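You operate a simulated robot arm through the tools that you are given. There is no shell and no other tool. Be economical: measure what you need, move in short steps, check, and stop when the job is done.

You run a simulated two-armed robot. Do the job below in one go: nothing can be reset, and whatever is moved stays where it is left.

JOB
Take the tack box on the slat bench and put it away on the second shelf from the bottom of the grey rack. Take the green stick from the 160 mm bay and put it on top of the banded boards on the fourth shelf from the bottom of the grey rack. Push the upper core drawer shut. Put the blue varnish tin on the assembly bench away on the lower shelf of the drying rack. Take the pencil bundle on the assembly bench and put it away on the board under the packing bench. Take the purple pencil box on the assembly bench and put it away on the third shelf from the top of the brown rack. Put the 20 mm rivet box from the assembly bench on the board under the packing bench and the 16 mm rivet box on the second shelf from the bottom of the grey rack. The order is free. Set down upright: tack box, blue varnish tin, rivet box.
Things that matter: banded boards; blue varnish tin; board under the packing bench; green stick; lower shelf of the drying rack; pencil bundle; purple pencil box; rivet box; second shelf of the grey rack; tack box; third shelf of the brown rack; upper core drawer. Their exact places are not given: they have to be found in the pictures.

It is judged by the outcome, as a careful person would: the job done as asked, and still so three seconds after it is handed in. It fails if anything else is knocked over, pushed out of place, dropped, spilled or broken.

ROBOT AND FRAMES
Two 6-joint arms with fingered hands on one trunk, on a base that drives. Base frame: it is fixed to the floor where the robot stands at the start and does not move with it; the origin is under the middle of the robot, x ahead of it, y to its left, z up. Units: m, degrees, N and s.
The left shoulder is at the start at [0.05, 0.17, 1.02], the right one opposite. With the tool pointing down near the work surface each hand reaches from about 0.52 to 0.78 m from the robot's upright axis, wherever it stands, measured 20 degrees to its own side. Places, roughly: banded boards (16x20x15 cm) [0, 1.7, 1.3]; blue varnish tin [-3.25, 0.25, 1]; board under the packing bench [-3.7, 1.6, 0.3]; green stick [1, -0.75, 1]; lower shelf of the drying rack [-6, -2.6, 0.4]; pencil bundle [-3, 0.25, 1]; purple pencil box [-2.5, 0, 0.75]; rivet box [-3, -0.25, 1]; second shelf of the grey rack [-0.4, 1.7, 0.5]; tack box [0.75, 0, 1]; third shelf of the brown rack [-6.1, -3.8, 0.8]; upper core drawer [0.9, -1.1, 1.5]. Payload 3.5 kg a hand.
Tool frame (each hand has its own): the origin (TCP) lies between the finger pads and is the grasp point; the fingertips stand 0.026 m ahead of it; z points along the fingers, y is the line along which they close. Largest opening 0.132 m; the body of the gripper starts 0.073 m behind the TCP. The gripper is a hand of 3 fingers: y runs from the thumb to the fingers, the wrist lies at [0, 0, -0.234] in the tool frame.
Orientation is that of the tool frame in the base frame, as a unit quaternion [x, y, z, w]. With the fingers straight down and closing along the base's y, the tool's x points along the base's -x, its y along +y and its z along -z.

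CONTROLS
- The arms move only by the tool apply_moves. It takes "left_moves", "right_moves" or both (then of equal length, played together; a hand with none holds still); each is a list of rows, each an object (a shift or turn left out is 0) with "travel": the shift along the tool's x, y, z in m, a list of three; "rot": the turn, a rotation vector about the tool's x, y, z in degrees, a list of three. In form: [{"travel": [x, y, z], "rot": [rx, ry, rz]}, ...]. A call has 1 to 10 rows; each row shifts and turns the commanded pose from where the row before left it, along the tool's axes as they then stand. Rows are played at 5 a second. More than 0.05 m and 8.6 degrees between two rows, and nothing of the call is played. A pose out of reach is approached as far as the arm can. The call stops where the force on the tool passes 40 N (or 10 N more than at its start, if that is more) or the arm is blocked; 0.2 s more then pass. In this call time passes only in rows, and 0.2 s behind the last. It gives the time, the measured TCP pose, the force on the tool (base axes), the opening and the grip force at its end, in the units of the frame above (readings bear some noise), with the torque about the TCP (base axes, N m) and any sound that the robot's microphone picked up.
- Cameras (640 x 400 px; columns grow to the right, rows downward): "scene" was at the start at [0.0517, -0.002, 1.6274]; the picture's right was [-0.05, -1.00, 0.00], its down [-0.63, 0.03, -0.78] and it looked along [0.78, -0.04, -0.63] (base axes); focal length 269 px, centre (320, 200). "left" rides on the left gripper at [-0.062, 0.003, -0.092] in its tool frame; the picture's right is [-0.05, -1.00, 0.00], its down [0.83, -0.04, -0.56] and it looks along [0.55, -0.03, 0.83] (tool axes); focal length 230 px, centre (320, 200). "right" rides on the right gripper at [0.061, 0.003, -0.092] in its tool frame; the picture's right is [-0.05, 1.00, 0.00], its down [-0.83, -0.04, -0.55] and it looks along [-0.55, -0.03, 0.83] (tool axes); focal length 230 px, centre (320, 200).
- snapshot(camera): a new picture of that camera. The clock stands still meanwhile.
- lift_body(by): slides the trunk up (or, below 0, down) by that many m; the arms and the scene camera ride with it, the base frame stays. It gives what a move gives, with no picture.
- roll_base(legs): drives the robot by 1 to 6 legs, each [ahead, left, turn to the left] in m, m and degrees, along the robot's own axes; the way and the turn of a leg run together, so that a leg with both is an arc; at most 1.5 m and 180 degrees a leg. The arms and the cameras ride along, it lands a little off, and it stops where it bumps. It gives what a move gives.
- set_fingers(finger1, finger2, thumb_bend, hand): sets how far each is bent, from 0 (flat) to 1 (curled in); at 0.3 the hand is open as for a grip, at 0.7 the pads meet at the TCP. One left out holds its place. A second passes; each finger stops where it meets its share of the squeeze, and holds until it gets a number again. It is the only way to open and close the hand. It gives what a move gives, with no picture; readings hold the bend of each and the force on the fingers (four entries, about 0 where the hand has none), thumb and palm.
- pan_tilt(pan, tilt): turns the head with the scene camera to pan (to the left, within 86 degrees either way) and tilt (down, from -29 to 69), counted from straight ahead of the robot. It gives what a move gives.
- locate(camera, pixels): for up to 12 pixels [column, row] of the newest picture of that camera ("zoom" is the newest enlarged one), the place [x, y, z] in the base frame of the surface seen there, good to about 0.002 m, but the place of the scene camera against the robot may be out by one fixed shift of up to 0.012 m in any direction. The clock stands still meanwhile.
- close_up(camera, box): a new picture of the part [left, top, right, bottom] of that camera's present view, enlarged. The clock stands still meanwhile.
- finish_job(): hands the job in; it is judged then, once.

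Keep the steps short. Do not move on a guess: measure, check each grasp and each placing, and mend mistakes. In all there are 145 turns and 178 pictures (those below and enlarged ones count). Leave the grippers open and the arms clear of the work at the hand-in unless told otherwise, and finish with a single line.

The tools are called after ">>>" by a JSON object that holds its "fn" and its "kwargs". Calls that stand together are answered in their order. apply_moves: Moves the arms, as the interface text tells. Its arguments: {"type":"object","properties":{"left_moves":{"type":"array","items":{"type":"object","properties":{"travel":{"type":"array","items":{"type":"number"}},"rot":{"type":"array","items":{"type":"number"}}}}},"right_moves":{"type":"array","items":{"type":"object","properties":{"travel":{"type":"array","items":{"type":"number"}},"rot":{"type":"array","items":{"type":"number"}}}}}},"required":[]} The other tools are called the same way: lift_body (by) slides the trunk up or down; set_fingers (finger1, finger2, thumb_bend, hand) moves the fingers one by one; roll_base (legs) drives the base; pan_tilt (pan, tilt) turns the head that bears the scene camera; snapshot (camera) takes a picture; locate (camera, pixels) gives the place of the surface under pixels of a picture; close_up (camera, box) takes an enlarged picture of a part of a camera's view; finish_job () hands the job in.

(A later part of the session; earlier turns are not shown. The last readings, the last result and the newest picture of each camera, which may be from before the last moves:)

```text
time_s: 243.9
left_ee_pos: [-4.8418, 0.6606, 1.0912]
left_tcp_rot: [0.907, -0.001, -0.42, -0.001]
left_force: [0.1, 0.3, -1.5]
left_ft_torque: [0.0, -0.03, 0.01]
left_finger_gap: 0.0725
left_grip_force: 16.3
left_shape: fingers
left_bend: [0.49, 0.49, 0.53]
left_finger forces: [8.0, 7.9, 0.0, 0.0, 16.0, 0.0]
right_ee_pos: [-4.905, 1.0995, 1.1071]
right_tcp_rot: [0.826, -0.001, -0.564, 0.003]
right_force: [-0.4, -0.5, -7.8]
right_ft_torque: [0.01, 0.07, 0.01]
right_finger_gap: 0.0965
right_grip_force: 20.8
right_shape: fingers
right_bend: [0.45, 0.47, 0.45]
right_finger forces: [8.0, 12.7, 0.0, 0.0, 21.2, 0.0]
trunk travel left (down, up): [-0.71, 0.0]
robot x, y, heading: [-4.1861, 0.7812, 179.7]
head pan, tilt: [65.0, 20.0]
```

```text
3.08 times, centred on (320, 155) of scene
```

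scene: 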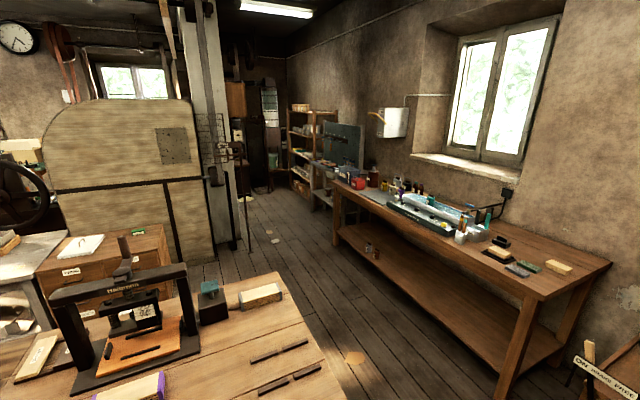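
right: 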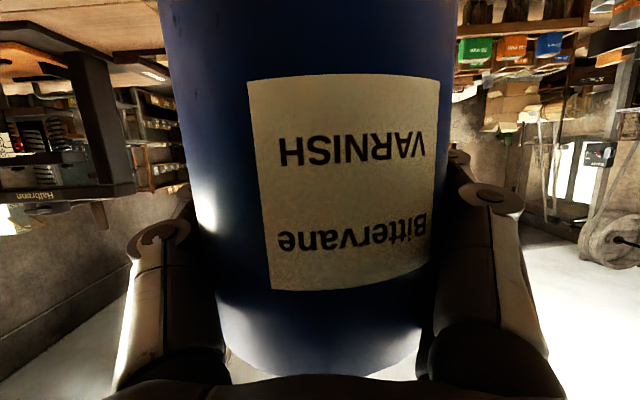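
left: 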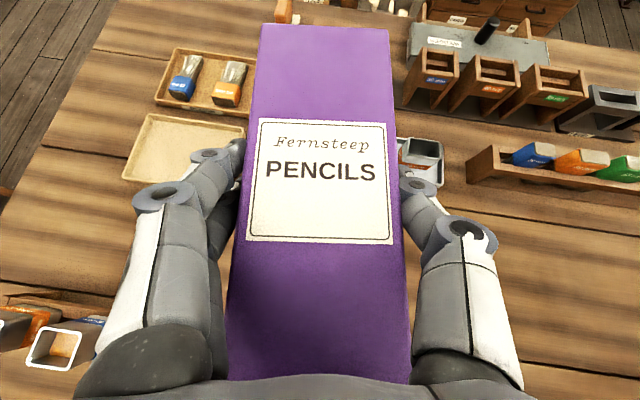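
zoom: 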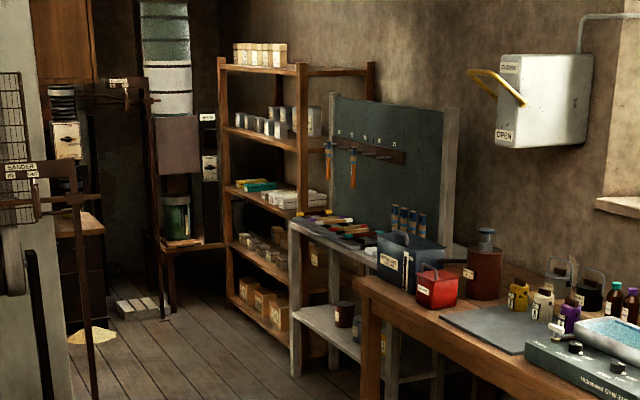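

Corridor found: x≈-5.05 between the assembly bench (ends x≈-4.49) and the far bench (edge x≈-5.62). Drive there and down to y≈-1.6, then look.

>>> {"fn": "roll_base", "kwargs": {"legs": [[0.86, 0, 0], [0, 0, 90], [1.4, 0, 0], [0.95, 0, 0]]}}

>>> {"fn": "pan_tilt", "kwargs": {"pan": -40, "tilt": 25}}

>>> {"fn": "snapshot", "kwargs": {"camera": "scene"}}

```text
time_s: 263.4
left_ee_pos: [-5.0133, -2.2047, 1.0906]
left_tcp_rot: [0.657, 0.626, -0.304, 0.29]
left_force: [-0.4, -0.4, -2.6]
left_ft_torque: [0.03, 0.0, -0.01]
left_finger_gap: 0.0724
left_grip_force: 16.1
left_shape: fingers
left_bend: [0.49, 0.49, 0.53]
left_finger forces: [8.0, 7.8, 0.1, 0.0, 15.9, 0.0]
right_ee_pos: [-5.4545, -2.2488, 1.1057]
right_tcp_rot: [0.598, 0.569, -0.406, 0.392]
right_force: [0.6, -0.4, -8.0]
right_ft_torque: [-0.08, -0.01, 0.02]
right_finger_gap: 0.0962
right_grip_force: 19.9
right_shape: fingers
right_bend: [0.45, 0.47, 0.46]
right_finger forces: [7.8, 11.5, 0.0, 0.1, 19.7, 0.1]
trunk travel left (down, up): [-0.71, 0.0]
robot x, y, heading: [-5.1014, -1.5441, -92.6]
head pan, tilt: [65.0, 20.0]
```

```text
time_s: 265.2
left_ee_pos: [-5.0138, -2.2057, 1.0906]
left_tcp_rot: [0.656, 0.627, -0.304, 0.29]
left_force: [0.3, 0.4, -1.9]
left_ft_torque: [0.0, 0.01, -0.03]
left_finger_gap: 0.0724
left_grip_force: 16.2
left_shape: fingers
left_bend: [0.49, 0.49, 0.53]
left_finger forces: [8.0, 7.9, 0.0, 0.0, 16.0, 0.0]
right_ee_pos: [-5.454, -2.2484, 1.1066]
right_tcp_rot: [0.598, 0.569, -0.406, 0.392]
right_force: [0.5, -0.9, -7.4]
right_ft_torque: [-0.02, -0.02, 0.05]
right_finger_gap: 0.0959
right_grip_force: 19.9
right_shape: fingers
right_bend: [0.45, 0.47, 0.46]
right_finger forces: [7.7, 11.5, 0.1, 0.0, 19.8, 0.0]
trunk travel left (down, up): [-0.71, 0.0]
robot x, y, heading: [-5.1019, -1.5426, -92.7]
head pan, tilt: [-40.0, 25.0]
```

```text
71 pictures are left
```

scene: 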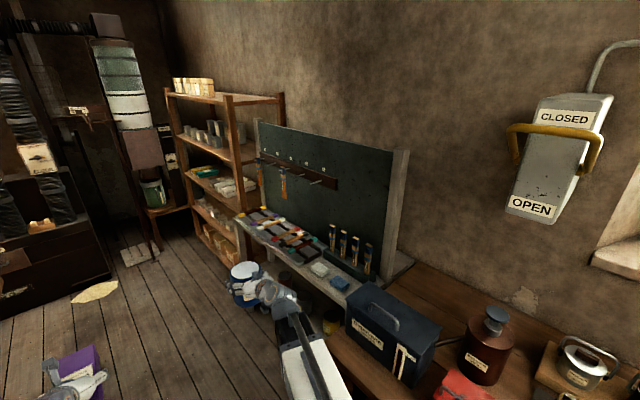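

>>> {"fn": "locate", "kwargs": {"camera": "scene", "pixels": [[237, 222], [330, 292], [300, 268], [260, 330], [310, 315], [330, 325], [100, 285], [190, 178], [250, 195], [215, 190], [205, 175], [170, 95]]}}

>>> {"fn": "roll_base", "kwargs": {"legs": [[0.6, 0.15, 2.6]]}}

>>> {"fn": "roll_base", "kwargs": {"legs": [[0.75, 0, 0], [0, 0, -90]]}}

>>> {"fn": "pan_tilt", "kwargs": {"pan": -15, "tilt": 40}}

>>> {"fn": "snapshot", "kwargs": {"camera": "scene"}}

```text
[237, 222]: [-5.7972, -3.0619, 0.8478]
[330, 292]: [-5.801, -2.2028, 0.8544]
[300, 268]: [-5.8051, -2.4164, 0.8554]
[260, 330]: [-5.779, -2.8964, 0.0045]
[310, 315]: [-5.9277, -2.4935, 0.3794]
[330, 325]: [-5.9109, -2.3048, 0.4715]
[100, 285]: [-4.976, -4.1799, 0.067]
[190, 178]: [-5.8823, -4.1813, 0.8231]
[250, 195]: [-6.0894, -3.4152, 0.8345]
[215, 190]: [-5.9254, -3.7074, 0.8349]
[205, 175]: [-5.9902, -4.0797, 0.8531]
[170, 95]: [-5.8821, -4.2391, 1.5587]
```

```text
time_s: 268.7
left_ee_pos: [-4.8441, -2.8082, 1.0913]
left_tcp_rot: [0.641, 0.642, -0.297, 0.297]
left_force: [-0.2, 0.3, -1.2]
left_ft_torque: [0.03, 0.0, -0.01]
left_finger_gap: 0.0723
left_grip_force: 16.0
left_shape: fingers
left_bend: [0.49, 0.49, 0.53]
left_finger forces: [8.0, 7.9, 0.0, 0.1, 16.0, 0.0]
right_ee_pos: [-5.2824, -2.8727, 1.1047]
right_tcp_rot: [0.584, 0.584, -0.396, 0.402]
right_force: [-0.2, 0.2, -8.6]
right_ft_torque: [-0.03, 0.0, -0.01]
right_finger_gap: 0.0961
right_grip_force: 19.4
right_shape: fingers
right_bend: [0.45, 0.47, 0.46]
right_finger forces: [7.7, 11.5, 0.0, 0.1, 19.6, 0.1]
trunk travel left (down, up): [-0.71, 0.0]
robot x, y, heading: [-4.9669, -2.1516, -90.0]
head pan, tilt: [-40.0, 25.0]
```

```text
time_s: 269.7
left_ee_pos: [-4.838, -2.8254, 1.092]
left_tcp_rot: [0.638, 0.645, -0.296, 0.3]
left_force: [0.7, -0.2, -0.8]
left_ft_torque: [-0.01, -0.01, -0.01]
left_finger_gap: 0.0727
left_grip_force: 15.9
left_shape: fingers
left_bend: [0.49, 0.49, 0.53]
left_finger forces: [8.3, 8.2, 0.0, 0.0, 16.3, 0.0]
right_ee_pos: [-5.2789, -2.8915, 1.1051]
right_tcp_rot: [0.583, 0.585, -0.394, 0.402]
right_force: [-0.4, 0.9, -8.0]
right_ft_torque: [-0.06, 0.0, 0.02]
right_finger_gap: 0.096
right_grip_force: 19.9
right_shape: fingers
right_bend: [0.45, 0.47, 0.46]
right_finger forces: [8.2, 11.9, 0.0, 0.0, 20.2, 0.0]
trunk travel left (down, up): [-0.71, 0.0]
robot x, y, heading: [-4.9645, -2.1741, -89.6]
head pan, tilt: [-40.0, 25.0]
stopped in leg 1: the robot was blocked; the commanded pose is now the measured one
```

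```text
time_s: 270.6
left_ee_pos: [-4.8412, -2.8238, 1.0934]
left_tcp_rot: [0.638, 0.644, -0.296, 0.3]
left_force: [-0.7, -0.3, -2.5]
left_ft_torque: [0.01, 0.03, 0.0]
left_finger_gap: 0.0725
left_grip_force: 15.5
left_shape: fingers
left_bend: [0.49, 0.49, 0.53]
left_finger forces: [8.2, 8.1, 0.1, 0.1, 16.3, 0.0]
right_ee_pos: [-5.2812, -2.8907, 1.1063]
right_tcp_rot: [0.583, 0.584, -0.396, 0.403]
right_force: [0.6, -0.2, -7.4]
right_ft_torque: [-0.08, 0.03, -0.01]
right_finger_gap: 0.096
right_grip_force: 19.8
right_shape: fingers
right_bend: [0.45, 0.47, 0.46]
right_finger forces: [8.1, 11.8, 0.1, 0.0, 20.2, 0.0]
trunk travel left (down, up): [-0.71, 0.0]
robot x, y, heading: [-4.9646, -2.1732, -89.7]
head pan, tilt: [-15.0, 40.0]
```

```text
70 pictures are left
```

scene: 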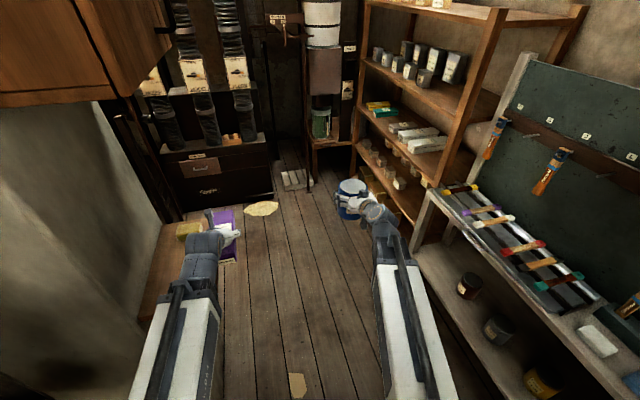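

>>> {"fn": "pan_tilt", "kwargs": {"pan": 25, "tilt": 55}}

>>> {"fn": "snapshot", "kwargs": {"camera": "scene"}}

>>> {"fn": "locate", "kwargs": {"camera": "scene", "pixels": [[250, 100], [200, 150], [150, 200], [330, 100], [60, 200], [300, 160], [240, 180], [280, 60], [120, 280]]}}

```text
time_s: 271.6
left_ee_pos: [-4.84, -2.8252, 1.0932]
left_tcp_rot: [0.638, 0.644, -0.297, 0.3]
left_force: [-1.2, 1.0, -1.4]
left_ft_torque: [0.04, 0.0, -0.01]
left_finger_gap: 0.0725
left_grip_force: 16.2
left_shape: fingers
left_bend: [0.49, 0.49, 0.53]
left_finger forces: [8.3, 8.1, 0.1, 0.1, 16.3, 0.0]
right_ee_pos: [-5.2812, -2.8923, 1.108]
right_tcp_rot: [0.583, 0.584, -0.396, 0.403]
right_force: [-1.0, -0.2, -7.5]
right_ft_torque: [-0.02, 0.01, 0.02]
right_finger_gap: 0.0962
right_grip_force: 20.0
right_shape: fingers
right_bend: [0.45, 0.47, 0.46]
right_finger forces: [8.1, 11.8, 0.0, 0.1, 20.2, 0.0]
trunk travel left (down, up): [-0.71, 0.0]
robot x, y, heading: [-4.9628, -2.1764, -89.9]
head pan, tilt: [25.0, 55.0]
```

```text
69 pictures are left
```

scene: 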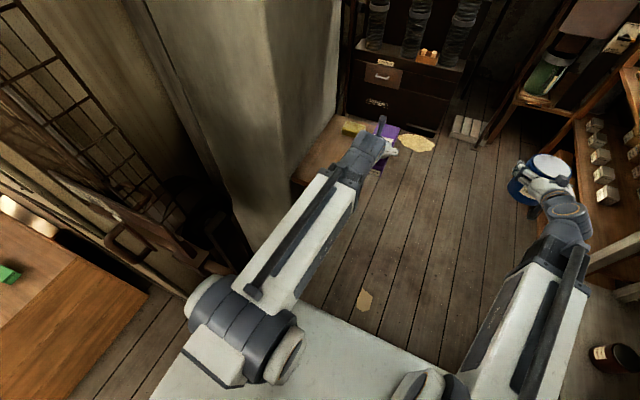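

```text
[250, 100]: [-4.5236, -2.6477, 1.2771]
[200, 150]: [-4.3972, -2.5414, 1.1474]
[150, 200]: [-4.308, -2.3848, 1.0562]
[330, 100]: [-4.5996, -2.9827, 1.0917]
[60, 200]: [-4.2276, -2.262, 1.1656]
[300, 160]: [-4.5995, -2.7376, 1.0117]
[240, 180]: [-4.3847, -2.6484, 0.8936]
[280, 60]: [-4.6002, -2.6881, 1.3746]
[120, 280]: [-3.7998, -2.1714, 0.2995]
```

A pillar corner (x≈-4.60, y≈-2.64) blocks going further straight. I'll approach the drying rack diagonally instead: shift off the pillar, turn right 60°, and look at its lower shelf.

>>> {"fn": "roll_base", "kwargs": {"legs": [[-0.1, 0, 0], [0, 0, -60]]}}

>>> {"fn": "pan_tilt", "kwargs": {"pan": -5, "tilt": 45}}

>>> {"fn": "snapshot", "kwargs": {"camera": "scene"}}

```text
time_s: 275.5
left_ee_pos: [-5.4749, -2.505, 1.0913]
left_tcp_rot: [0.877, 0.234, -0.405, 0.108]
left_force: [-0.4, -0.3, -1.4]
left_ft_torque: [0.03, -0.02, 0.02]
left_finger_gap: 0.0725
left_grip_force: 15.8
left_shape: fingers
left_bend: [0.49, 0.49, 0.53]
left_finger forces: [7.9, 7.9, 0.1, 0.1, 15.9, 0.0]
right_ee_pos: [-5.7479, -2.1539, 1.1047]
right_tcp_rot: [0.799, 0.21, -0.543, 0.147]
right_force: [-0.2, -0.5, -8.1]
right_ft_torque: [-0.01, 0.01, 0.02]
right_finger_gap: 0.096
right_grip_force: 18.5
right_shape: fingers
right_bend: [0.45, 0.47, 0.46]
right_finger forces: [7.7, 11.1, 0.1, 0.1, 19.0, 0.0]
trunk travel left (down, up): [-0.71, 0.0]
robot x, y, heading: [-4.9687, -2.0758, -150.2]
head pan, tilt: [25.0, 55.0]
```

```text
time_s: 276.4
left_ee_pos: [-5.4753, -2.5052, 1.0905]
left_tcp_rot: [0.877, 0.235, -0.405, 0.109]
left_force: [0.0, -0.6, -1.8]
left_ft_torque: [-0.01, -0.02, -0.02]
left_finger_gap: 0.0726
left_grip_force: 15.5
left_shape: fingers
left_bend: [0.49, 0.49, 0.53]
left_finger forces: [8.0, 7.8, 0.0, 0.0, 15.9, 0.1]
right_ee_pos: [-5.7481, -2.1532, 1.1034]
right_tcp_rot: [0.799, 0.21, -0.544, 0.147]
right_force: [0.4, -0.7, -7.9]
right_ft_torque: [-0.04, 0.02, 0.01]
right_finger_gap: 0.096
right_grip_force: 18.6
right_shape: fingers
right_bend: [0.45, 0.47, 0.46]
right_finger forces: [7.7, 11.1, 0.0, 0.0, 19.0, 0.0]
trunk travel left (down, up): [-0.71, 0.0]
robot x, y, heading: [-4.9648, -2.0735, -150.1]
head pan, tilt: [-5.0, 45.0]
```

```text
68 pictures are left
```

scene: 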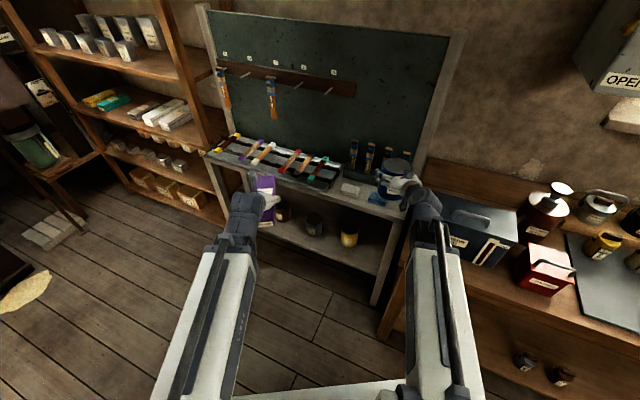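

>>> {"fn": "close_up", "kwargs": {"camera": "scene", "box": [240, 180, 420, 310]}}

>>> {"fn": "locate", "kwargs": {"camera": "scene", "pixels": [[282, 215], [314, 226], [349, 237], [372, 250], [330, 250], [378, 275], [300, 245], [365, 268], [320, 237], [380, 240], [380, 200], [375, 300]]}}

```text
3.08 times, centred on (330, 245) of scene
```

zoom: 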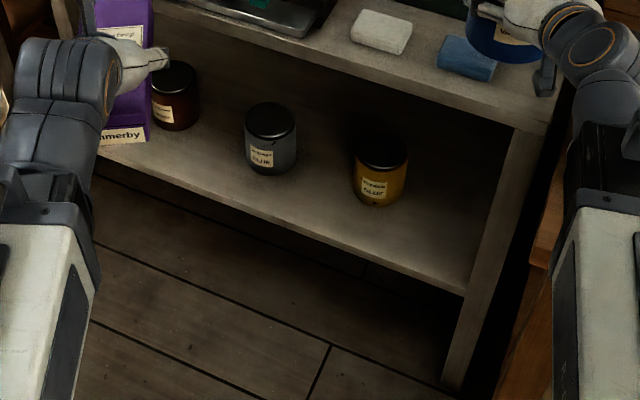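

```text
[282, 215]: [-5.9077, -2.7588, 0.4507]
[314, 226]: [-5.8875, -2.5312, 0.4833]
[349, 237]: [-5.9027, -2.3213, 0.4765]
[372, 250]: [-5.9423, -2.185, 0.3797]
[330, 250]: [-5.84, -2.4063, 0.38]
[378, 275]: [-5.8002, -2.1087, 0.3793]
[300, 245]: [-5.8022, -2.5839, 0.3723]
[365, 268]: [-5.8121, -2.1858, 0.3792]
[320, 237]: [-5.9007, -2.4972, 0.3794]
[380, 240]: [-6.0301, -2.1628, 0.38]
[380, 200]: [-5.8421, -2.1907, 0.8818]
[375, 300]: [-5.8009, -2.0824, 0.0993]
```

Lower shelf: z≈0.375, front x≈-5.80; tins stand at y≈-2.78, -2.55, -2.33. I'll put the blue tin at about (-5.862,-2.443), a bit in front of the gap. Move beside, lower the trunk in front of the rack.

>>> {"fn": "roll_base", "kwargs": {"legs": [[0.07, 0.188, 0]]}}

>>> {"fn": "lift_body", "kwargs": {"by": -0.4}}

>>> {"fn": "lift_body", "kwargs": {"by": -0.235}}

>>> {"fn": "snapshot", "kwargs": {"camera": "scene"}}

>>> {"fn": "snapshot", "kwargs": {"camera": "right"}}

```text
time_s: 277.9
left_ee_pos: [-5.4389, -2.6777, 1.0896]
left_tcp_rot: [0.862, 0.287, -0.397, 0.132]
left_force: [-0.4, 0.5, -1.7]
left_ft_torque: [-0.02, -0.02, 0.0]
left_finger_gap: 0.0723
left_grip_force: 16.5
left_shape: fingers
left_bend: [0.49, 0.49, 0.54]
left_finger forces: [8.1, 8.0, 0.0, 0.1, 16.4, 0.0]
right_ee_pos: [-5.7544, -2.3611, 1.1019]
right_tcp_rot: [0.785, 0.259, -0.532, 0.181]
right_force: [0.2, 0.5, -7.0]
right_ft_torque: [-0.01, 0.05, 0.02]
right_finger_gap: 0.0961
right_grip_force: 20.2
right_shape: fingers
right_bend: [0.44, 0.46, 0.46]
right_finger forces: [8.7, 11.8, 0.0, 0.0, 20.6, 0.0]
trunk travel left (down, up): [-0.71, 0.0]
robot x, y, heading: [-4.9836, -2.189, -143.5]
head pan, tilt: [-5.0, 45.0]
stopped in leg 1: the robot was blocked; the commanded pose is now the measured one
```

```text
time_s: 280.3
left_ee_pos: [-5.4371, -2.6761, 0.836]
left_tcp_rot: [0.861, 0.287, -0.399, 0.133]
left_force: [-1.3, 0.2, -1.4]
left_ft_torque: [0.01, -0.05, 0.02]
left_finger_gap: 0.0725
left_grip_force: 16.1
left_shape: fingers
left_bend: [0.49, 0.49, 0.54]
left_finger forces: [8.2, 8.1, 0.0, 0.1, 16.3, 0.1]
right_ee_pos: [-5.7548, -2.3613, 0.8658]
right_tcp_rot: [0.777, 0.259, -0.547, 0.174]
right_force: [4.0, -1.2, 13.4]
right_ft_torque: [0.7, 1.2, -0.05]
right_finger_gap: 0.0954
right_grip_force: 31.4
right_shape: fingers
right_bend: [0.44, 0.46, 0.46]
right_finger forces: [9.0, 12.2, 0.0, 0.1, 42.2, 0.0]
trunk travel left (down, up): [-0.455, 0.255]
robot x, y, heading: [-4.9862, -2.185, -143.4]
head pan, tilt: [-5.0, 45.0]
stopped: the force on the tool passed its limit at 58 N (the readings are from after the stop); the commanded pose is now the measured one
```

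```text
time_s: 280.7
left_ee_pos: [-5.4367, -2.6775, 0.8288]
left_tcp_rot: [0.861, 0.286, -0.399, 0.132]
left_force: [0.0, -0.1, -1.8]
left_ft_torque: [0.05, 0.01, -0.03]
left_finger_gap: 0.0726
left_grip_force: 16.4
left_shape: fingers
left_bend: [0.49, 0.49, 0.54]
left_finger forces: [8.2, 8.1, 0.0, 0.0, 16.2, 0.0]
right_ee_pos: [-5.757, -2.3621, 0.864]
right_tcp_rot: [0.773, 0.259, -0.554, 0.172]
right_force: [2.0, -2.3, 13.0]
right_ft_torque: [0.7, 1.18, 0.04]
right_finger_gap: 0.0955
right_grip_force: 31.2
right_shape: fingers
right_bend: [0.44, 0.46, 0.46]
right_finger forces: [8.8, 12.0, 0.0, 0.0, 41.2, 0.0]
trunk travel left (down, up): [-0.449, 0.261]
robot x, y, heading: [-4.9833, -2.1871, -143.5]
head pan, tilt: [-5.0, 45.0]
stopped: the force on the tool passed its limit at 47 N (the readings are from after the stop); the commanded pose is now the measured one
```

```text
66 pictures are left
```

scene: 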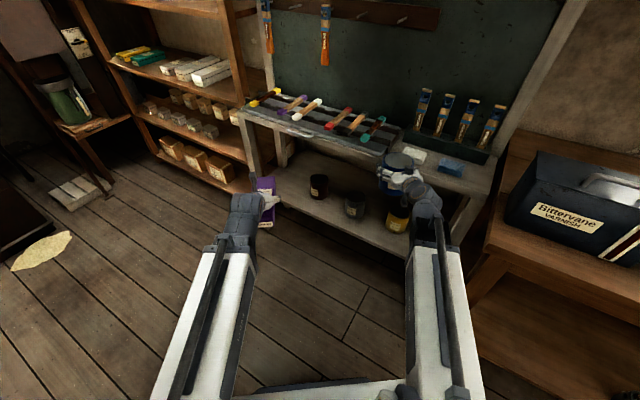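

```text
65 pictures are left
```

right: 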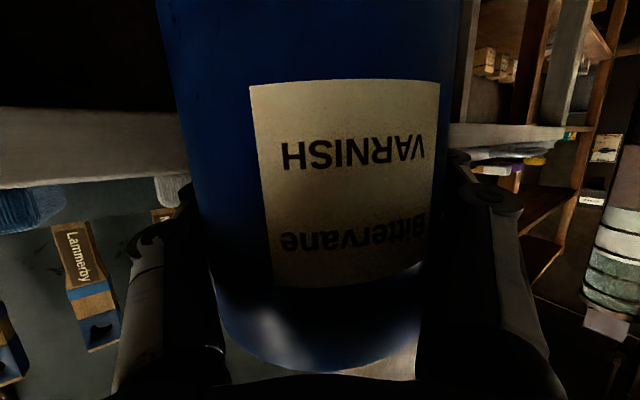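

The right thumb came down on the edge of the rack's top shelf because the base had been blocked. Raise at once and inspect.

>>> {"fn": "lift_body", "kwargs": {"by": 0.1}}

>>> {"fn": "close_up", "kwargs": {"camera": "scene", "box": [230, 80, 520, 270]}}

>>> {"fn": "snapshot", "kwargs": {"camera": "right"}}

>>> {"fn": "pan_tilt", "kwargs": {"pan": 60, "tilt": 60}}

>>> {"fn": "snapshot", "kwargs": {"camera": "scene"}}

```text
time_s: 282.1
left_ee_pos: [-5.4395, -2.6766, 0.928]
left_tcp_rot: [0.862, 0.286, -0.398, 0.132]
left_force: [0.3, 0.2, -1.6]
left_ft_torque: [-0.05, -0.01, 0.02]
left_finger_gap: 0.0722
left_grip_force: 16.2
left_shape: fingers
left_bend: [0.49, 0.49, 0.54]
left_finger forces: [8.2, 8.1, 0.1, 0.0, 16.3, 0.0]
right_ee_pos: [-5.7574, -2.3619, 0.9603]
right_tcp_rot: [0.774, 0.259, -0.551, 0.174]
right_force: [-0.2, 0.0, -7.0]
right_ft_torque: [0.01, 0.06, -0.02]
right_finger_gap: 0.0958
right_grip_force: 20.2
right_shape: fingers
right_bend: [0.44, 0.46, 0.46]
right_finger forces: [8.5, 11.5, 0.1, 0.1, 20.1, 0.1]
trunk travel left (down, up): [-0.549, 0.161]
robot x, y, heading: [-4.9867, -2.1863, -143.3]
head pan, tilt: [-5.0, 45.0]
```

```text
2.11 times, centred on (375, 175) of scene
```

zoom: 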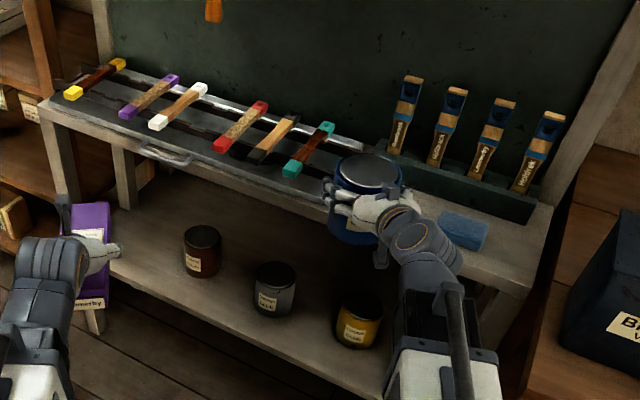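

```text
63 pictures are left
```

right: 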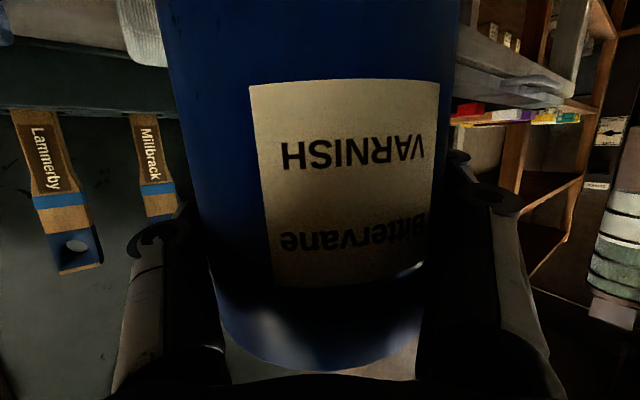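

```text
time_s: 283.4
left_ee_pos: [-5.4391, -2.6777, 0.9285]
left_tcp_rot: [0.862, 0.287, -0.397, 0.132]
left_force: [-0.1, 0.0, -1.9]
left_ft_torque: [0.03, -0.04, 0.02]
left_finger_gap: 0.0721
left_grip_force: 16.3
left_shape: fingers
left_bend: [0.49, 0.49, 0.54]
left_finger forces: [8.2, 8.1, 0.0, 0.1, 16.4, 0.0]
right_ee_pos: [-5.7575, -2.3617, 0.9597]
right_tcp_rot: [0.774, 0.258, -0.551, 0.173]
right_force: [0.1, 0.3, -8.2]
right_ft_torque: [0.0, 0.04, -0.02]
right_finger_gap: 0.0959
right_grip_force: 20.1
right_shape: fingers
right_bend: [0.44, 0.46, 0.46]
right_finger forces: [8.6, 11.5, 0.0, 0.0, 20.1, 0.1]
trunk travel left (down, up): [-0.549, 0.161]
robot x, y, heading: [-4.9841, -2.1887, -143.3]
head pan, tilt: [60.0, 60.0]
```

```text
62 pictures are left
```

scene: 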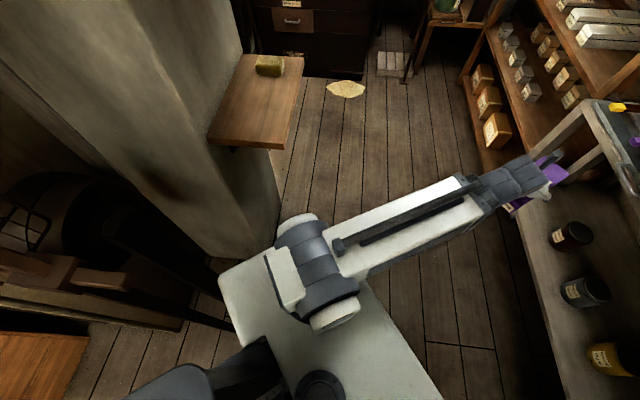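

Nothing was displaced. Back off 0.10 m along the heading, then lower in clear space.

>>> {"fn": "roll_base", "kwargs": {"legs": [[-0.1, 0, 0]]}}

>>> {"fn": "pan_tilt", "kwargs": {"pan": -15, "tilt": 45}}

>>> {"fn": "snapshot", "kwargs": {"camera": "scene"}}

```text
time_s: 284.6
left_ee_pos: [-5.3767, -2.6257, 0.9245]
left_tcp_rot: [0.863, 0.285, -0.395, 0.131]
left_force: [0.4, -0.4, -2.2]
left_ft_torque: [-0.01, 0.0, 0.03]
left_finger_gap: 0.0724
left_grip_force: 16.1
left_shape: fingers
left_bend: [0.49, 0.49, 0.54]
left_finger forces: [8.4, 8.2, 0.1, 0.1, 16.3, 0.0]
right_ee_pos: [-5.6938, -2.307, 0.9544]
right_tcp_rot: [0.778, 0.257, -0.547, 0.169]
right_force: [0.0, 0.3, -7.1]
right_ft_torque: [-0.03, 0.03, -0.04]
right_finger_gap: 0.0959
right_grip_force: 19.8
right_shape: fingers
right_bend: [0.45, 0.46, 0.46]
right_finger forces: [8.4, 11.7, 0.0, 0.0, 19.9, 0.0]
trunk travel left (down, up): [-0.549, 0.161]
robot x, y, heading: [-4.9192, -2.1356, -143.9]
head pan, tilt: [60.0, 60.0]
stopped in leg 1: the robot was blocked; the commanded pose is now the measured one
```

```text
time_s: 286.1
left_ee_pos: [-5.3752, -2.6271, 0.922]
left_tcp_rot: [0.864, 0.286, -0.395, 0.13]
left_force: [-0.2, -0.4, -1.9]
left_ft_torque: [0.01, -0.04, -0.03]
left_finger_gap: 0.0726
left_grip_force: 16.5
left_shape: fingers
left_bend: [0.49, 0.49, 0.54]
left_finger forces: [8.1, 8.1, 0.0, 0.0, 16.3, 0.1]
right_ee_pos: [-5.6932, -2.3086, 0.9527]
right_tcp_rot: [0.778, 0.257, -0.547, 0.17]
right_force: [0.3, 0.6, -7.2]
right_ft_torque: [-0.05, 0.03, -0.02]
right_finger_gap: 0.0959
right_grip_force: 20.1
right_shape: fingers
right_bend: [0.45, 0.46, 0.46]
right_finger forces: [8.5, 11.7, 0.0, 0.0, 20.0, 0.0]
trunk travel left (down, up): [-0.549, 0.161]
robot x, y, heading: [-4.9156, -2.1361, -144.0]
head pan, tilt: [-15.0, 45.0]
```

```text
61 pictures are left
```

scene: 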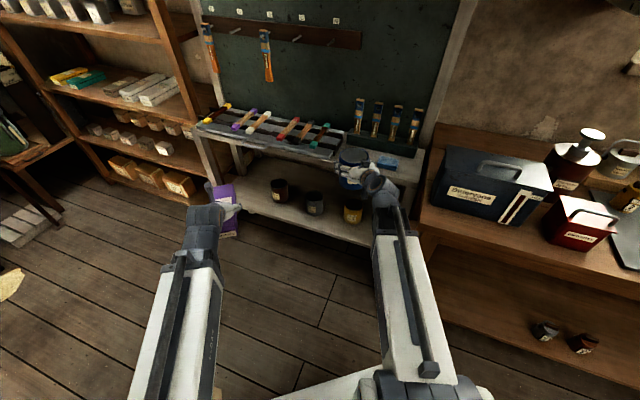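

>>> {"fn": "lift_body", "kwargs": {"by": -0.3}}

>>> {"fn": "lift_body", "kwargs": {"by": -0.185}}

>>> {"fn": "close_up", "kwargs": {"camera": "scene", "box": [180, 80, 500, 300]}}

>>> {"fn": "snapshot", "kwargs": {"camera": "right"}}

```text
time_s: 289.1
left_ee_pos: [-5.3792, -2.6229, 0.6225]
left_tcp_rot: [0.865, 0.283, -0.394, 0.131]
left_force: [-1.3, -0.7, -2.0]
left_ft_torque: [0.01, 0.0, -0.02]
left_finger_gap: 0.0724
left_grip_force: 16.7
left_shape: fingers
left_bend: [0.49, 0.49, 0.54]
left_finger forces: [8.3, 8.1, 0.0, 0.0, 16.4, 0.0]
right_ee_pos: [-5.6953, -2.3038, 0.6518]
right_tcp_rot: [0.779, 0.256, -0.546, 0.171]
right_force: [-0.5, 0.6, -7.3]
right_ft_torque: [-0.05, 0.05, -0.03]
right_finger_gap: 0.0956
right_grip_force: 19.8
right_shape: fingers
right_bend: [0.45, 0.46, 0.46]
right_finger forces: [8.4, 11.2, 0.0, 0.1, 19.6, 0.1]
trunk travel left (down, up): [-0.249, 0.461]
robot x, y, heading: [-4.9161, -2.1375, -143.8]
head pan, tilt: [-15.0, 45.0]
```

```text
time_s: 291.1
left_ee_pos: [-5.3774, -2.622, 0.4393]
left_tcp_rot: [0.865, 0.282, -0.395, 0.131]
left_force: [0.3, 0.3, -1.4]
left_ft_torque: [0.01, -0.04, 0.03]
left_finger_gap: 0.0726
left_grip_force: 16.0
left_shape: fingers
left_bend: [0.49, 0.49, 0.54]
left_finger forces: [8.4, 8.0, 0.0, 0.0, 16.2, 0.0]
right_ee_pos: [-5.6918, -2.3023, 0.4669]
right_tcp_rot: [0.779, 0.254, -0.548, 0.17]
right_force: [0.1, 1.4, -7.3]
right_ft_torque: [-0.02, -0.02, 0.03]
right_finger_gap: 0.0957
right_grip_force: 20.2
right_shape: fingers
right_bend: [0.45, 0.46, 0.46]
right_finger forces: [8.2, 11.1, 0.0, 0.0, 19.2, 0.0]
trunk travel left (down, up): [-0.064, 0.646]
robot x, y, heading: [-4.9102, -2.1352, -144.0]
head pan, tilt: [-15.0, 45.0]
```

```text
1.82 times, centred on (340, 190) of scene
```

zoom: 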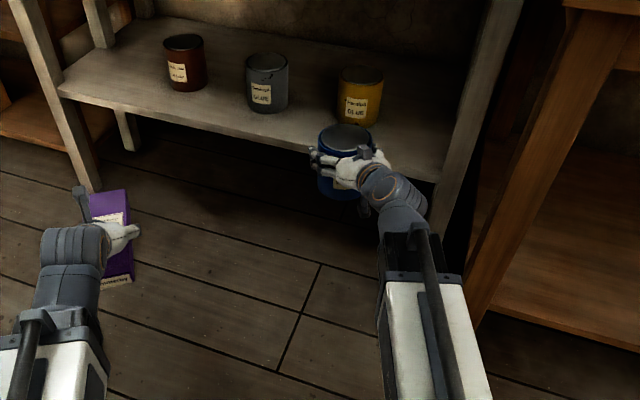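

```text
59 pictures are left
```

right: 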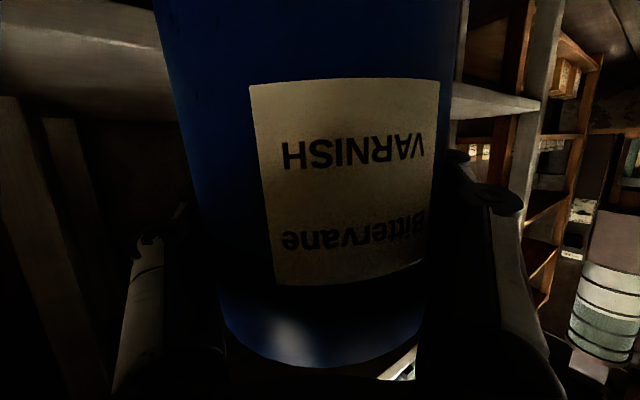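

>>> {"fn": "locate", "kwargs": {"camera": "zoom", "pixels": [[357, 112], [360, 75], [267, 98], [267, 60], [300, 120], [310, 110], [315, 135], [440, 170], [250, 140]]}}

```text
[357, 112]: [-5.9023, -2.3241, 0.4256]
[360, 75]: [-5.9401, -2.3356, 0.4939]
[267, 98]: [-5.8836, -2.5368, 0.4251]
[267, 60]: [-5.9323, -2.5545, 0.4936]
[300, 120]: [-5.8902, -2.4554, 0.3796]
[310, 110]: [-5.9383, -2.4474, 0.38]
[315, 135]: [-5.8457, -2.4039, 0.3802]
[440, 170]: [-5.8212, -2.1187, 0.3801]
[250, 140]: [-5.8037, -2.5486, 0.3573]
```

>>> {"fn": "apply_moves", "kwargs": {"right_moves": [{"travel": [-0.0129, 0.005, 0.0352]}, {"travel": [-0.0129, 0.005, 0.0352]}, {"travel": [-0.0129, 0.005, 0.0352]}, {"travel": [-0.0129, 0, 0.0352]}]}}

>>> {"fn": "close_up", "kwargs": {"camera": "scene", "box": [180, 80, 500, 300]}}

```text
time_s: 292.1
left_ee_pos: [-5.377, -2.6222, 0.4387]
left_tcp_rot: [0.865, 0.282, -0.395, 0.13]
left_force: [0.4, -0.4, -1.8]
left_ft_torque: [0.0, -0.07, 0.01]
left_finger_gap: 0.0722
left_grip_force: 16.2
left_shape: fingers
left_bend: [0.49, 0.49, 0.54]
left_finger forces: [8.3, 8.0, 0.0, 0.0, 16.3, 0.0]
right_ee_pos: [-5.8053, -2.4016, 0.4672]
right_tcp_rot: [0.779, 0.254, -0.547, 0.169]
right_force: [0.1, 0.1, -8.0]
right_ft_torque: [-0.02, 0.05, 0.03]
right_finger_gap: 0.0958
right_grip_force: 19.4
right_shape: fingers
right_bend: [0.45, 0.46, 0.46]
right_finger forces: [8.2, 11.0, 0.0, 0.1, 19.1, 0.1]
trunk travel left (down, up): [-0.064, 0.646]
robot x, y, heading: [-4.9161, -2.137, -143.9]
head pan, tilt: [-15.0, 45.0]
```

```text
1.82 times, centred on (340, 190) of scene
```

zoom: 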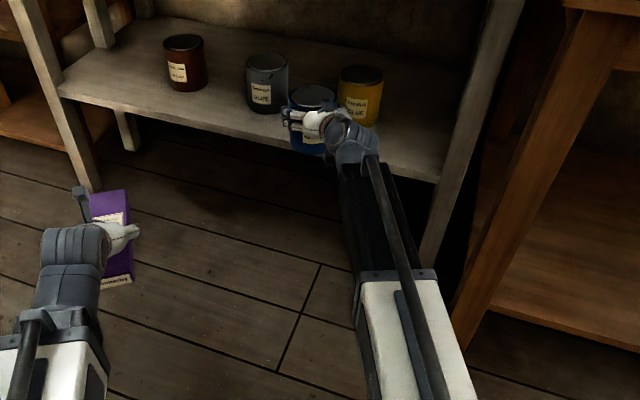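

>>> {"fn": "roll_base", "kwargs": {"legs": [[0.068, 0, 0]]}}

>>> {"fn": "snapshot", "kwargs": {"camera": "right"}}

>>> {"fn": "close_up", "kwargs": {"camera": "scene", "box": [250, 80, 450, 220]}}

```text
time_s: 292.8
left_ee_pos: [-5.3763, -2.6219, 0.4421]
left_tcp_rot: [0.864, 0.281, -0.398, 0.129]
left_force: [0.0, -0.5, -2.0]
left_ft_torque: [0.03, -0.04, 0.0]
left_finger_gap: 0.0728
left_grip_force: 16.5
left_shape: fingers
left_bend: [0.49, 0.49, 0.54]
left_finger forces: [8.3, 8.0, 0.1, 0.1, 16.3, 0.1]
right_ee_pos: [-5.8044, -2.4014, 0.4701]
right_tcp_rot: [0.778, 0.254, -0.55, 0.169]
right_force: [0.5, -0.6, -8.1]
right_ft_torque: [0.03, 0.02, -0.01]
right_finger_gap: 0.0958
right_grip_force: 19.2
right_shape: fingers
right_bend: [0.45, 0.46, 0.46]
right_finger forces: [8.1, 11.1, 0.0, 0.1, 19.0, 0.1]
trunk travel left (down, up): [-0.064, 0.646]
robot x, y, heading: [-4.9187, -2.1386, -144.3]
head pan, tilt: [-15.0, 45.0]
stopped in leg 1: the robot was blocked; the commanded pose is now the measured one
```

```text
57 pictures are left
```

right: 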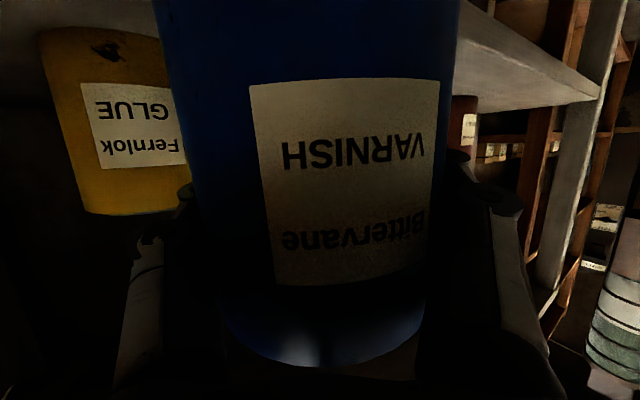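

```text
2.86 times, centred on (350, 150) of scene
```

zoom: 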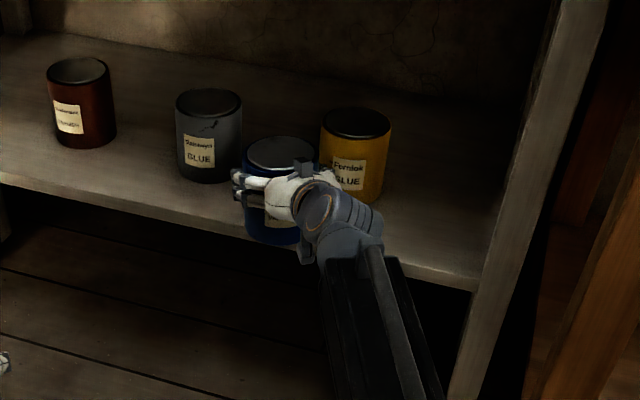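

Base can't advance, so extend the arm the last 7 cm.

>>> {"fn": "apply_moves", "kwargs": {"right_moves": [{"travel": [-0.0083, 0.002, 0.0225]}, {"travel": [-0.0083, 0, 0.0225]}, {"travel": [-0.0083, 0, 0.0225]}]}}

```text
time_s: 293.6
left_ee_pos: [-5.3754, -2.6214, 0.4426]
left_tcp_rot: [0.864, 0.28, -0.398, 0.129]
left_force: [-0.5, -0.4, -0.8]
left_ft_torque: [0.01, -0.04, -0.03]
left_finger_gap: 0.0724
left_grip_force: 15.7
left_shape: fingers
left_bend: [0.49, 0.49, 0.54]
left_finger forces: [8.2, 7.9, 0.0, 0.0, 16.4, 0.0]
right_ee_pos: [-5.8625, -2.4454, 0.4733]
right_tcp_rot: [0.778, 0.254, -0.55, 0.168]
right_force: [0.8, -0.3, -8.5]
right_ft_torque: [-0.04, 0.04, 0.02]
right_finger_gap: 0.0959
right_grip_force: 19.3
right_shape: fingers
right_bend: [0.45, 0.46, 0.46]
right_finger forces: [8.1, 11.1, 0.0, 0.1, 19.0, 0.0]
trunk travel left (down, up): [-0.064, 0.646]
robot x, y, heading: [-4.9146, -2.1398, -144.2]
head pan, tilt: [-15.0, 45.0]
```

>>> {"fn": "apply_moves", "kwargs": {"right_moves": [{"travel": [0.0113, 0, 0.0041]}, {"travel": [0.0085, 0, 0.0031]}]}}

>>> {"fn": "apply_moves", "kwargs": {"right_moves": [{"travel": [0.0028, 0, 0.001]}, {"travel": [0.0019, 0, 0.0007]}]}}

```text
time_s: 294.2
left_ee_pos: [-5.3764, -2.6222, 0.4428]
left_tcp_rot: [0.863, 0.281, -0.398, 0.129]
left_force: [-0.3, 0.0, -1.5]
left_ft_torque: [0.01, -0.04, -0.02]
left_finger_gap: 0.0723
left_grip_force: 16.3
left_shape: fingers
left_bend: [0.49, 0.49, 0.54]
left_finger forces: [8.3, 8.0, 0.0, 0.0, 16.3, 0.0]
right_ee_pos: [-5.8618, -2.4448, 0.4524]
right_tcp_rot: [0.778, 0.254, -0.55, 0.169]
right_force: [-1.1, -0.5, -8.6]
right_ft_torque: [-0.03, 0.04, 0.01]
right_finger_gap: 0.0957
right_grip_force: 20.0
right_shape: fingers
right_bend: [0.45, 0.46, 0.46]
right_finger forces: [8.3, 11.1, 0.1, 0.1, 19.0, 0.0]
trunk travel left (down, up): [-0.064, 0.646]
robot x, y, heading: [-4.9159, -2.1413, -144.3]
head pan, tilt: [-15.0, 45.0]
```

```text
time_s: 294.8
left_ee_pos: [-5.3765, -2.6219, 0.4428]
left_tcp_rot: [0.863, 0.282, -0.398, 0.129]
left_force: [-0.3, 0.2, -1.6]
left_ft_torque: [0.0, -0.05, 0.02]
left_finger_gap: 0.0724
left_grip_force: 16.2
left_shape: fingers
left_bend: [0.49, 0.49, 0.54]
left_finger forces: [8.3, 7.9, 0.0, 0.0, 16.3, 0.0]
right_ee_pos: [-5.8621, -2.4446, 0.4498]
right_tcp_rot: [0.777, 0.254, -0.55, 0.169]
right_force: [2.5, 1.2, -1.1]
right_ft_torque: [-0.25, -0.06, 0.07]
right_finger_gap: 0.0958
right_grip_force: 19.5
right_shape: fingers
right_bend: [0.45, 0.46, 0.46]
right_finger forces: [8.5, 11.5, 0.1, 0.0, 18.9, 0.1]
trunk travel left (down, up): [-0.064, 0.646]
robot x, y, heading: [-4.9139, -2.1388, -144.4]
head pan, tilt: [-15.0, 45.0]
```

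>>> {"fn": "apply_moves", "kwargs": {"right_moves": [{"travel": [0.0014, 0, 0.0005]}]}}

>>> {"fn": "set_fingers", "kwargs": {"hand": "right", "finger1": 0.36, "finger2": 0.36, "thumb_bend": 0.36}}

>>> {"fn": "snapshot", "kwargs": {"camera": "right"}}

```text
time_s: 295.2
left_ee_pos: [-5.3756, -2.6221, 0.4429]
left_tcp_rot: [0.864, 0.282, -0.398, 0.129]
left_force: [0.4, 0.0, -2.4]
left_ft_torque: [-0.01, -0.03, -0.01]
left_finger_gap: 0.0724
left_grip_force: 16.5
left_shape: fingers
left_bend: [0.49, 0.49, 0.54]
left_finger forces: [8.3, 8.0, 0.0, 0.1, 16.3, 0.0]
right_ee_pos: [-5.8628, -2.4442, 0.4484]
right_tcp_rot: [0.777, 0.252, -0.552, 0.168]
right_force: [1.8, 3.4, 5.0]
right_ft_torque: [-0.32, -0.13, 0.1]
right_finger_gap: 0.0961
right_grip_force: 20.0
right_shape: fingers
right_bend: [0.45, 0.46, 0.46]
right_finger forces: [8.3, 11.3, 0.0, 0.1, 19.6, 0.0]
trunk travel left (down, up): [-0.064, 0.646]
robot x, y, heading: [-4.9191, -2.1378, -144.1]
head pan, tilt: [-15.0, 45.0]
```

```text
time_s: 296.2
left_ee_pos: [-5.3754, -2.6225, 0.4431]
left_tcp_rot: [0.864, 0.281, -0.398, 0.13]
left_force: [0.6, -0.1, -2.9]
left_ft_torque: [0.0, -0.02, -0.02]
left_finger_gap: 0.0724
left_grip_force: 16.8
left_shape: fingers
left_bend: [0.49, 0.49, 0.54]
left_finger forces: [8.3, 8.0, 0.0, 0.0, 16.4, 0.0]
right_ee_pos: [-5.8622, -2.4445, 0.4459]
right_tcp_rot: [0.777, 0.255, -0.55, 0.169]
right_force: [-0.8, 0.5, -0.5]
right_ft_torque: [0.0, -0.01, -0.01]
right_finger_gap: 0.1141
right_grip_force: 0.2
right_shape: fingers
right_bend: [0.36, 0.36, 0.36]
right_finger forces: [0.0, 0.0, 0.0, 0.0, 0.4, 0.0]
trunk travel left (down, up): [-0.064, 0.646]
robot x, y, heading: [-4.9177, -2.14, -144.2]
head pan, tilt: [-15.0, 45.0]
```

```text
55 pictures are left
```

right: 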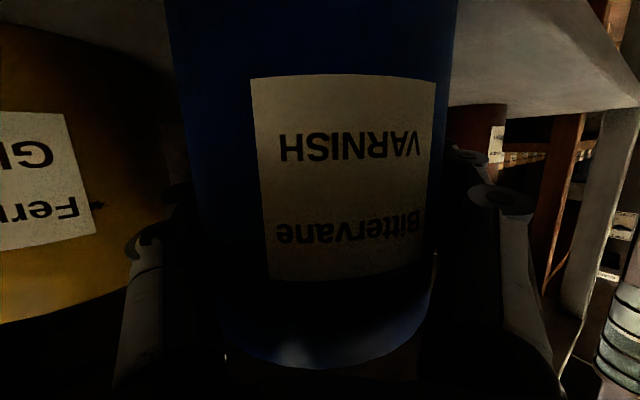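

>>> {"fn": "apply_moves", "kwargs": {"right_moves": [{"travel": [0, -0.004, 0]}, {"travel": [0.0138, 0, -0.0376]}, {"travel": [0.0138, 0, -0.0376]}, {"travel": [0.0138, 0, -0.0376]}, {"travel": [0.0138, 0, -0.0376]}]}}

>>> {"fn": "close_up", "kwargs": {"camera": "scene", "box": [180, 80, 460, 260]}}

```text
time_s: 297.4
left_ee_pos: [-5.3767, -2.6227, 0.4417]
left_tcp_rot: [0.864, 0.282, -0.398, 0.13]
left_force: [0.4, -0.3, -1.8]
left_ft_torque: [0.02, 0.01, 0.02]
left_finger_gap: 0.0727
left_grip_force: 16.0
left_shape: fingers
left_bend: [0.49, 0.49, 0.54]
left_finger forces: [8.2, 8.1, 0.0, 0.1, 16.3, 0.0]
right_ee_pos: [-5.7349, -2.3493, 0.4465]
right_tcp_rot: [0.777, 0.254, -0.55, 0.169]
right_force: [-0.8, 0.2, -0.4]
right_ft_torque: [0.02, 0.0, -0.01]
right_finger_gap: 0.1146
right_grip_force: 0.1
right_shape: fingers
right_bend: [0.36, 0.36, 0.36]
right_finger forces: [0.0, 0.0, 0.0, 0.0, 0.0, 0.1]
trunk travel left (down, up): [-0.064, 0.646]
robot x, y, heading: [-4.9157, -2.1429, -144.0]
head pan, tilt: [-15.0, 45.0]
```

```text
2.22 times, centred on (320, 170) of scene
```

zoom: 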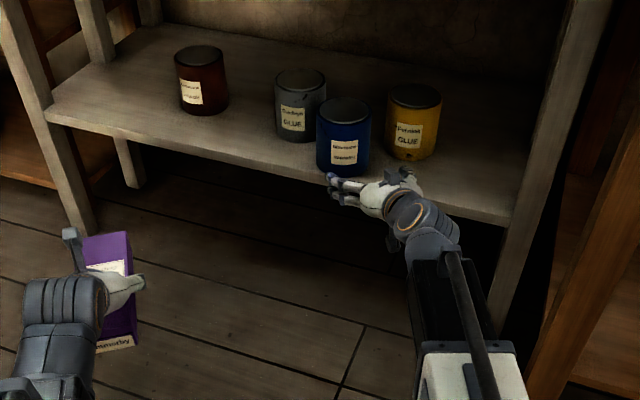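

Blue tin stands upright on the lower shelf. Retract the right hand more, then raise the trunk.

>>> {"fn": "apply_moves", "kwargs": {"right_moves": [{"travel": [0.0104, 0.01, -0.0282]}, {"travel": [0.0104, 0.01, -0.0282]}]}}

>>> {"fn": "set_fingers", "kwargs": {"hand": "right", "finger1": 0.5, "finger2": 0.5, "thumb_bend": 0.5}}

>>> {"fn": "lift_body", "kwargs": {"by": 0.25}}

```text
time_s: 298.0
left_ee_pos: [-5.376, -2.6228, 0.4431]
left_tcp_rot: [0.864, 0.281, -0.398, 0.129]
left_force: [-0.4, 0.6, -2.4]
left_ft_torque: [0.01, -0.02, 0.01]
left_finger_gap: 0.0725
left_grip_force: 16.5
left_shape: fingers
left_bend: [0.49, 0.49, 0.54]
left_finger forces: [8.3, 8.0, 0.0, 0.0, 16.3, 0.0]
right_ee_pos: [-5.672, -2.3312, 0.4435]
right_tcp_rot: [0.778, 0.253, -0.55, 0.168]
right_force: [0.3, 0.4, 0.0]
right_ft_torque: [0.01, 0.01, 0.03]
right_finger_gap: 0.1148
right_grip_force: 0.0
right_shape: fingers
right_bend: [0.36, 0.36, 0.36]
right_finger forces: [0.0, 0.0, 0.0, 0.0, 0.0, 0.1]
trunk travel left (down, up): [-0.064, 0.646]
robot x, y, heading: [-4.9167, -2.1409, -144.3]
head pan, tilt: [-15.0, 45.0]
```

```text
time_s: 299.0
left_ee_pos: [-5.3761, -2.6222, 0.4435]
left_tcp_rot: [0.864, 0.281, -0.398, 0.13]
left_force: [-0.6, -0.2, -3.0]
left_ft_torque: [0.04, -0.03, 0.0]
left_finger_gap: 0.0727
left_grip_force: 16.2
left_shape: fingers
left_bend: [0.49, 0.49, 0.54]
left_finger forces: [8.2, 7.9, 0.1, 0.1, 16.3, 0.0]
right_ee_pos: [-5.6732, -2.33, 0.4437]
right_tcp_rot: [0.777, 0.254, -0.551, 0.169]
right_force: [-0.4, -0.5, 0.2]
right_ft_torque: [0.0, 0.01, 0.01]
right_finger_gap: 0.0686
right_grip_force: 0.1
right_shape: fingers
right_bend: [0.5, 0.5, 0.5]
right_finger forces: [0.0, 0.1, 0.0, 0.1, 0.0, 0.0]
trunk travel left (down, up): [-0.064, 0.646]
robot x, y, heading: [-4.9146, -2.14, -144.3]
head pan, tilt: [-15.0, 45.0]
```

```text
time_s: 301.6
left_ee_pos: [-5.3761, -2.6235, 0.6925]
left_tcp_rot: [0.863, 0.282, -0.398, 0.13]
left_force: [0.0, 0.0, -1.4]
left_ft_torque: [0.05, 0.0, 0.0]
left_finger_gap: 0.0726
left_grip_force: 16.4
left_shape: fingers
left_bend: [0.49, 0.49, 0.54]
left_finger forces: [8.3, 8.1, 0.1, 0.1, 16.4, 0.0]
right_ee_pos: [-5.673, -2.33, 0.6945]
right_tcp_rot: [0.777, 0.254, -0.55, 0.169]
right_force: [-0.5, -0.6, -0.4]
right_ft_torque: [0.02, -0.01, -0.01]
right_finger_gap: 0.0685
right_grip_force: 0.1
right_shape: fingers
right_bend: [0.5, 0.5, 0.5]
right_finger forces: [0.1, 0.0, 0.0, 0.0, 0.1, 0.1]
trunk travel left (down, up): [-0.314, 0.396]
robot x, y, heading: [-4.9132, -2.1372, -144.1]
head pan, tilt: [-15.0, 45.0]
```

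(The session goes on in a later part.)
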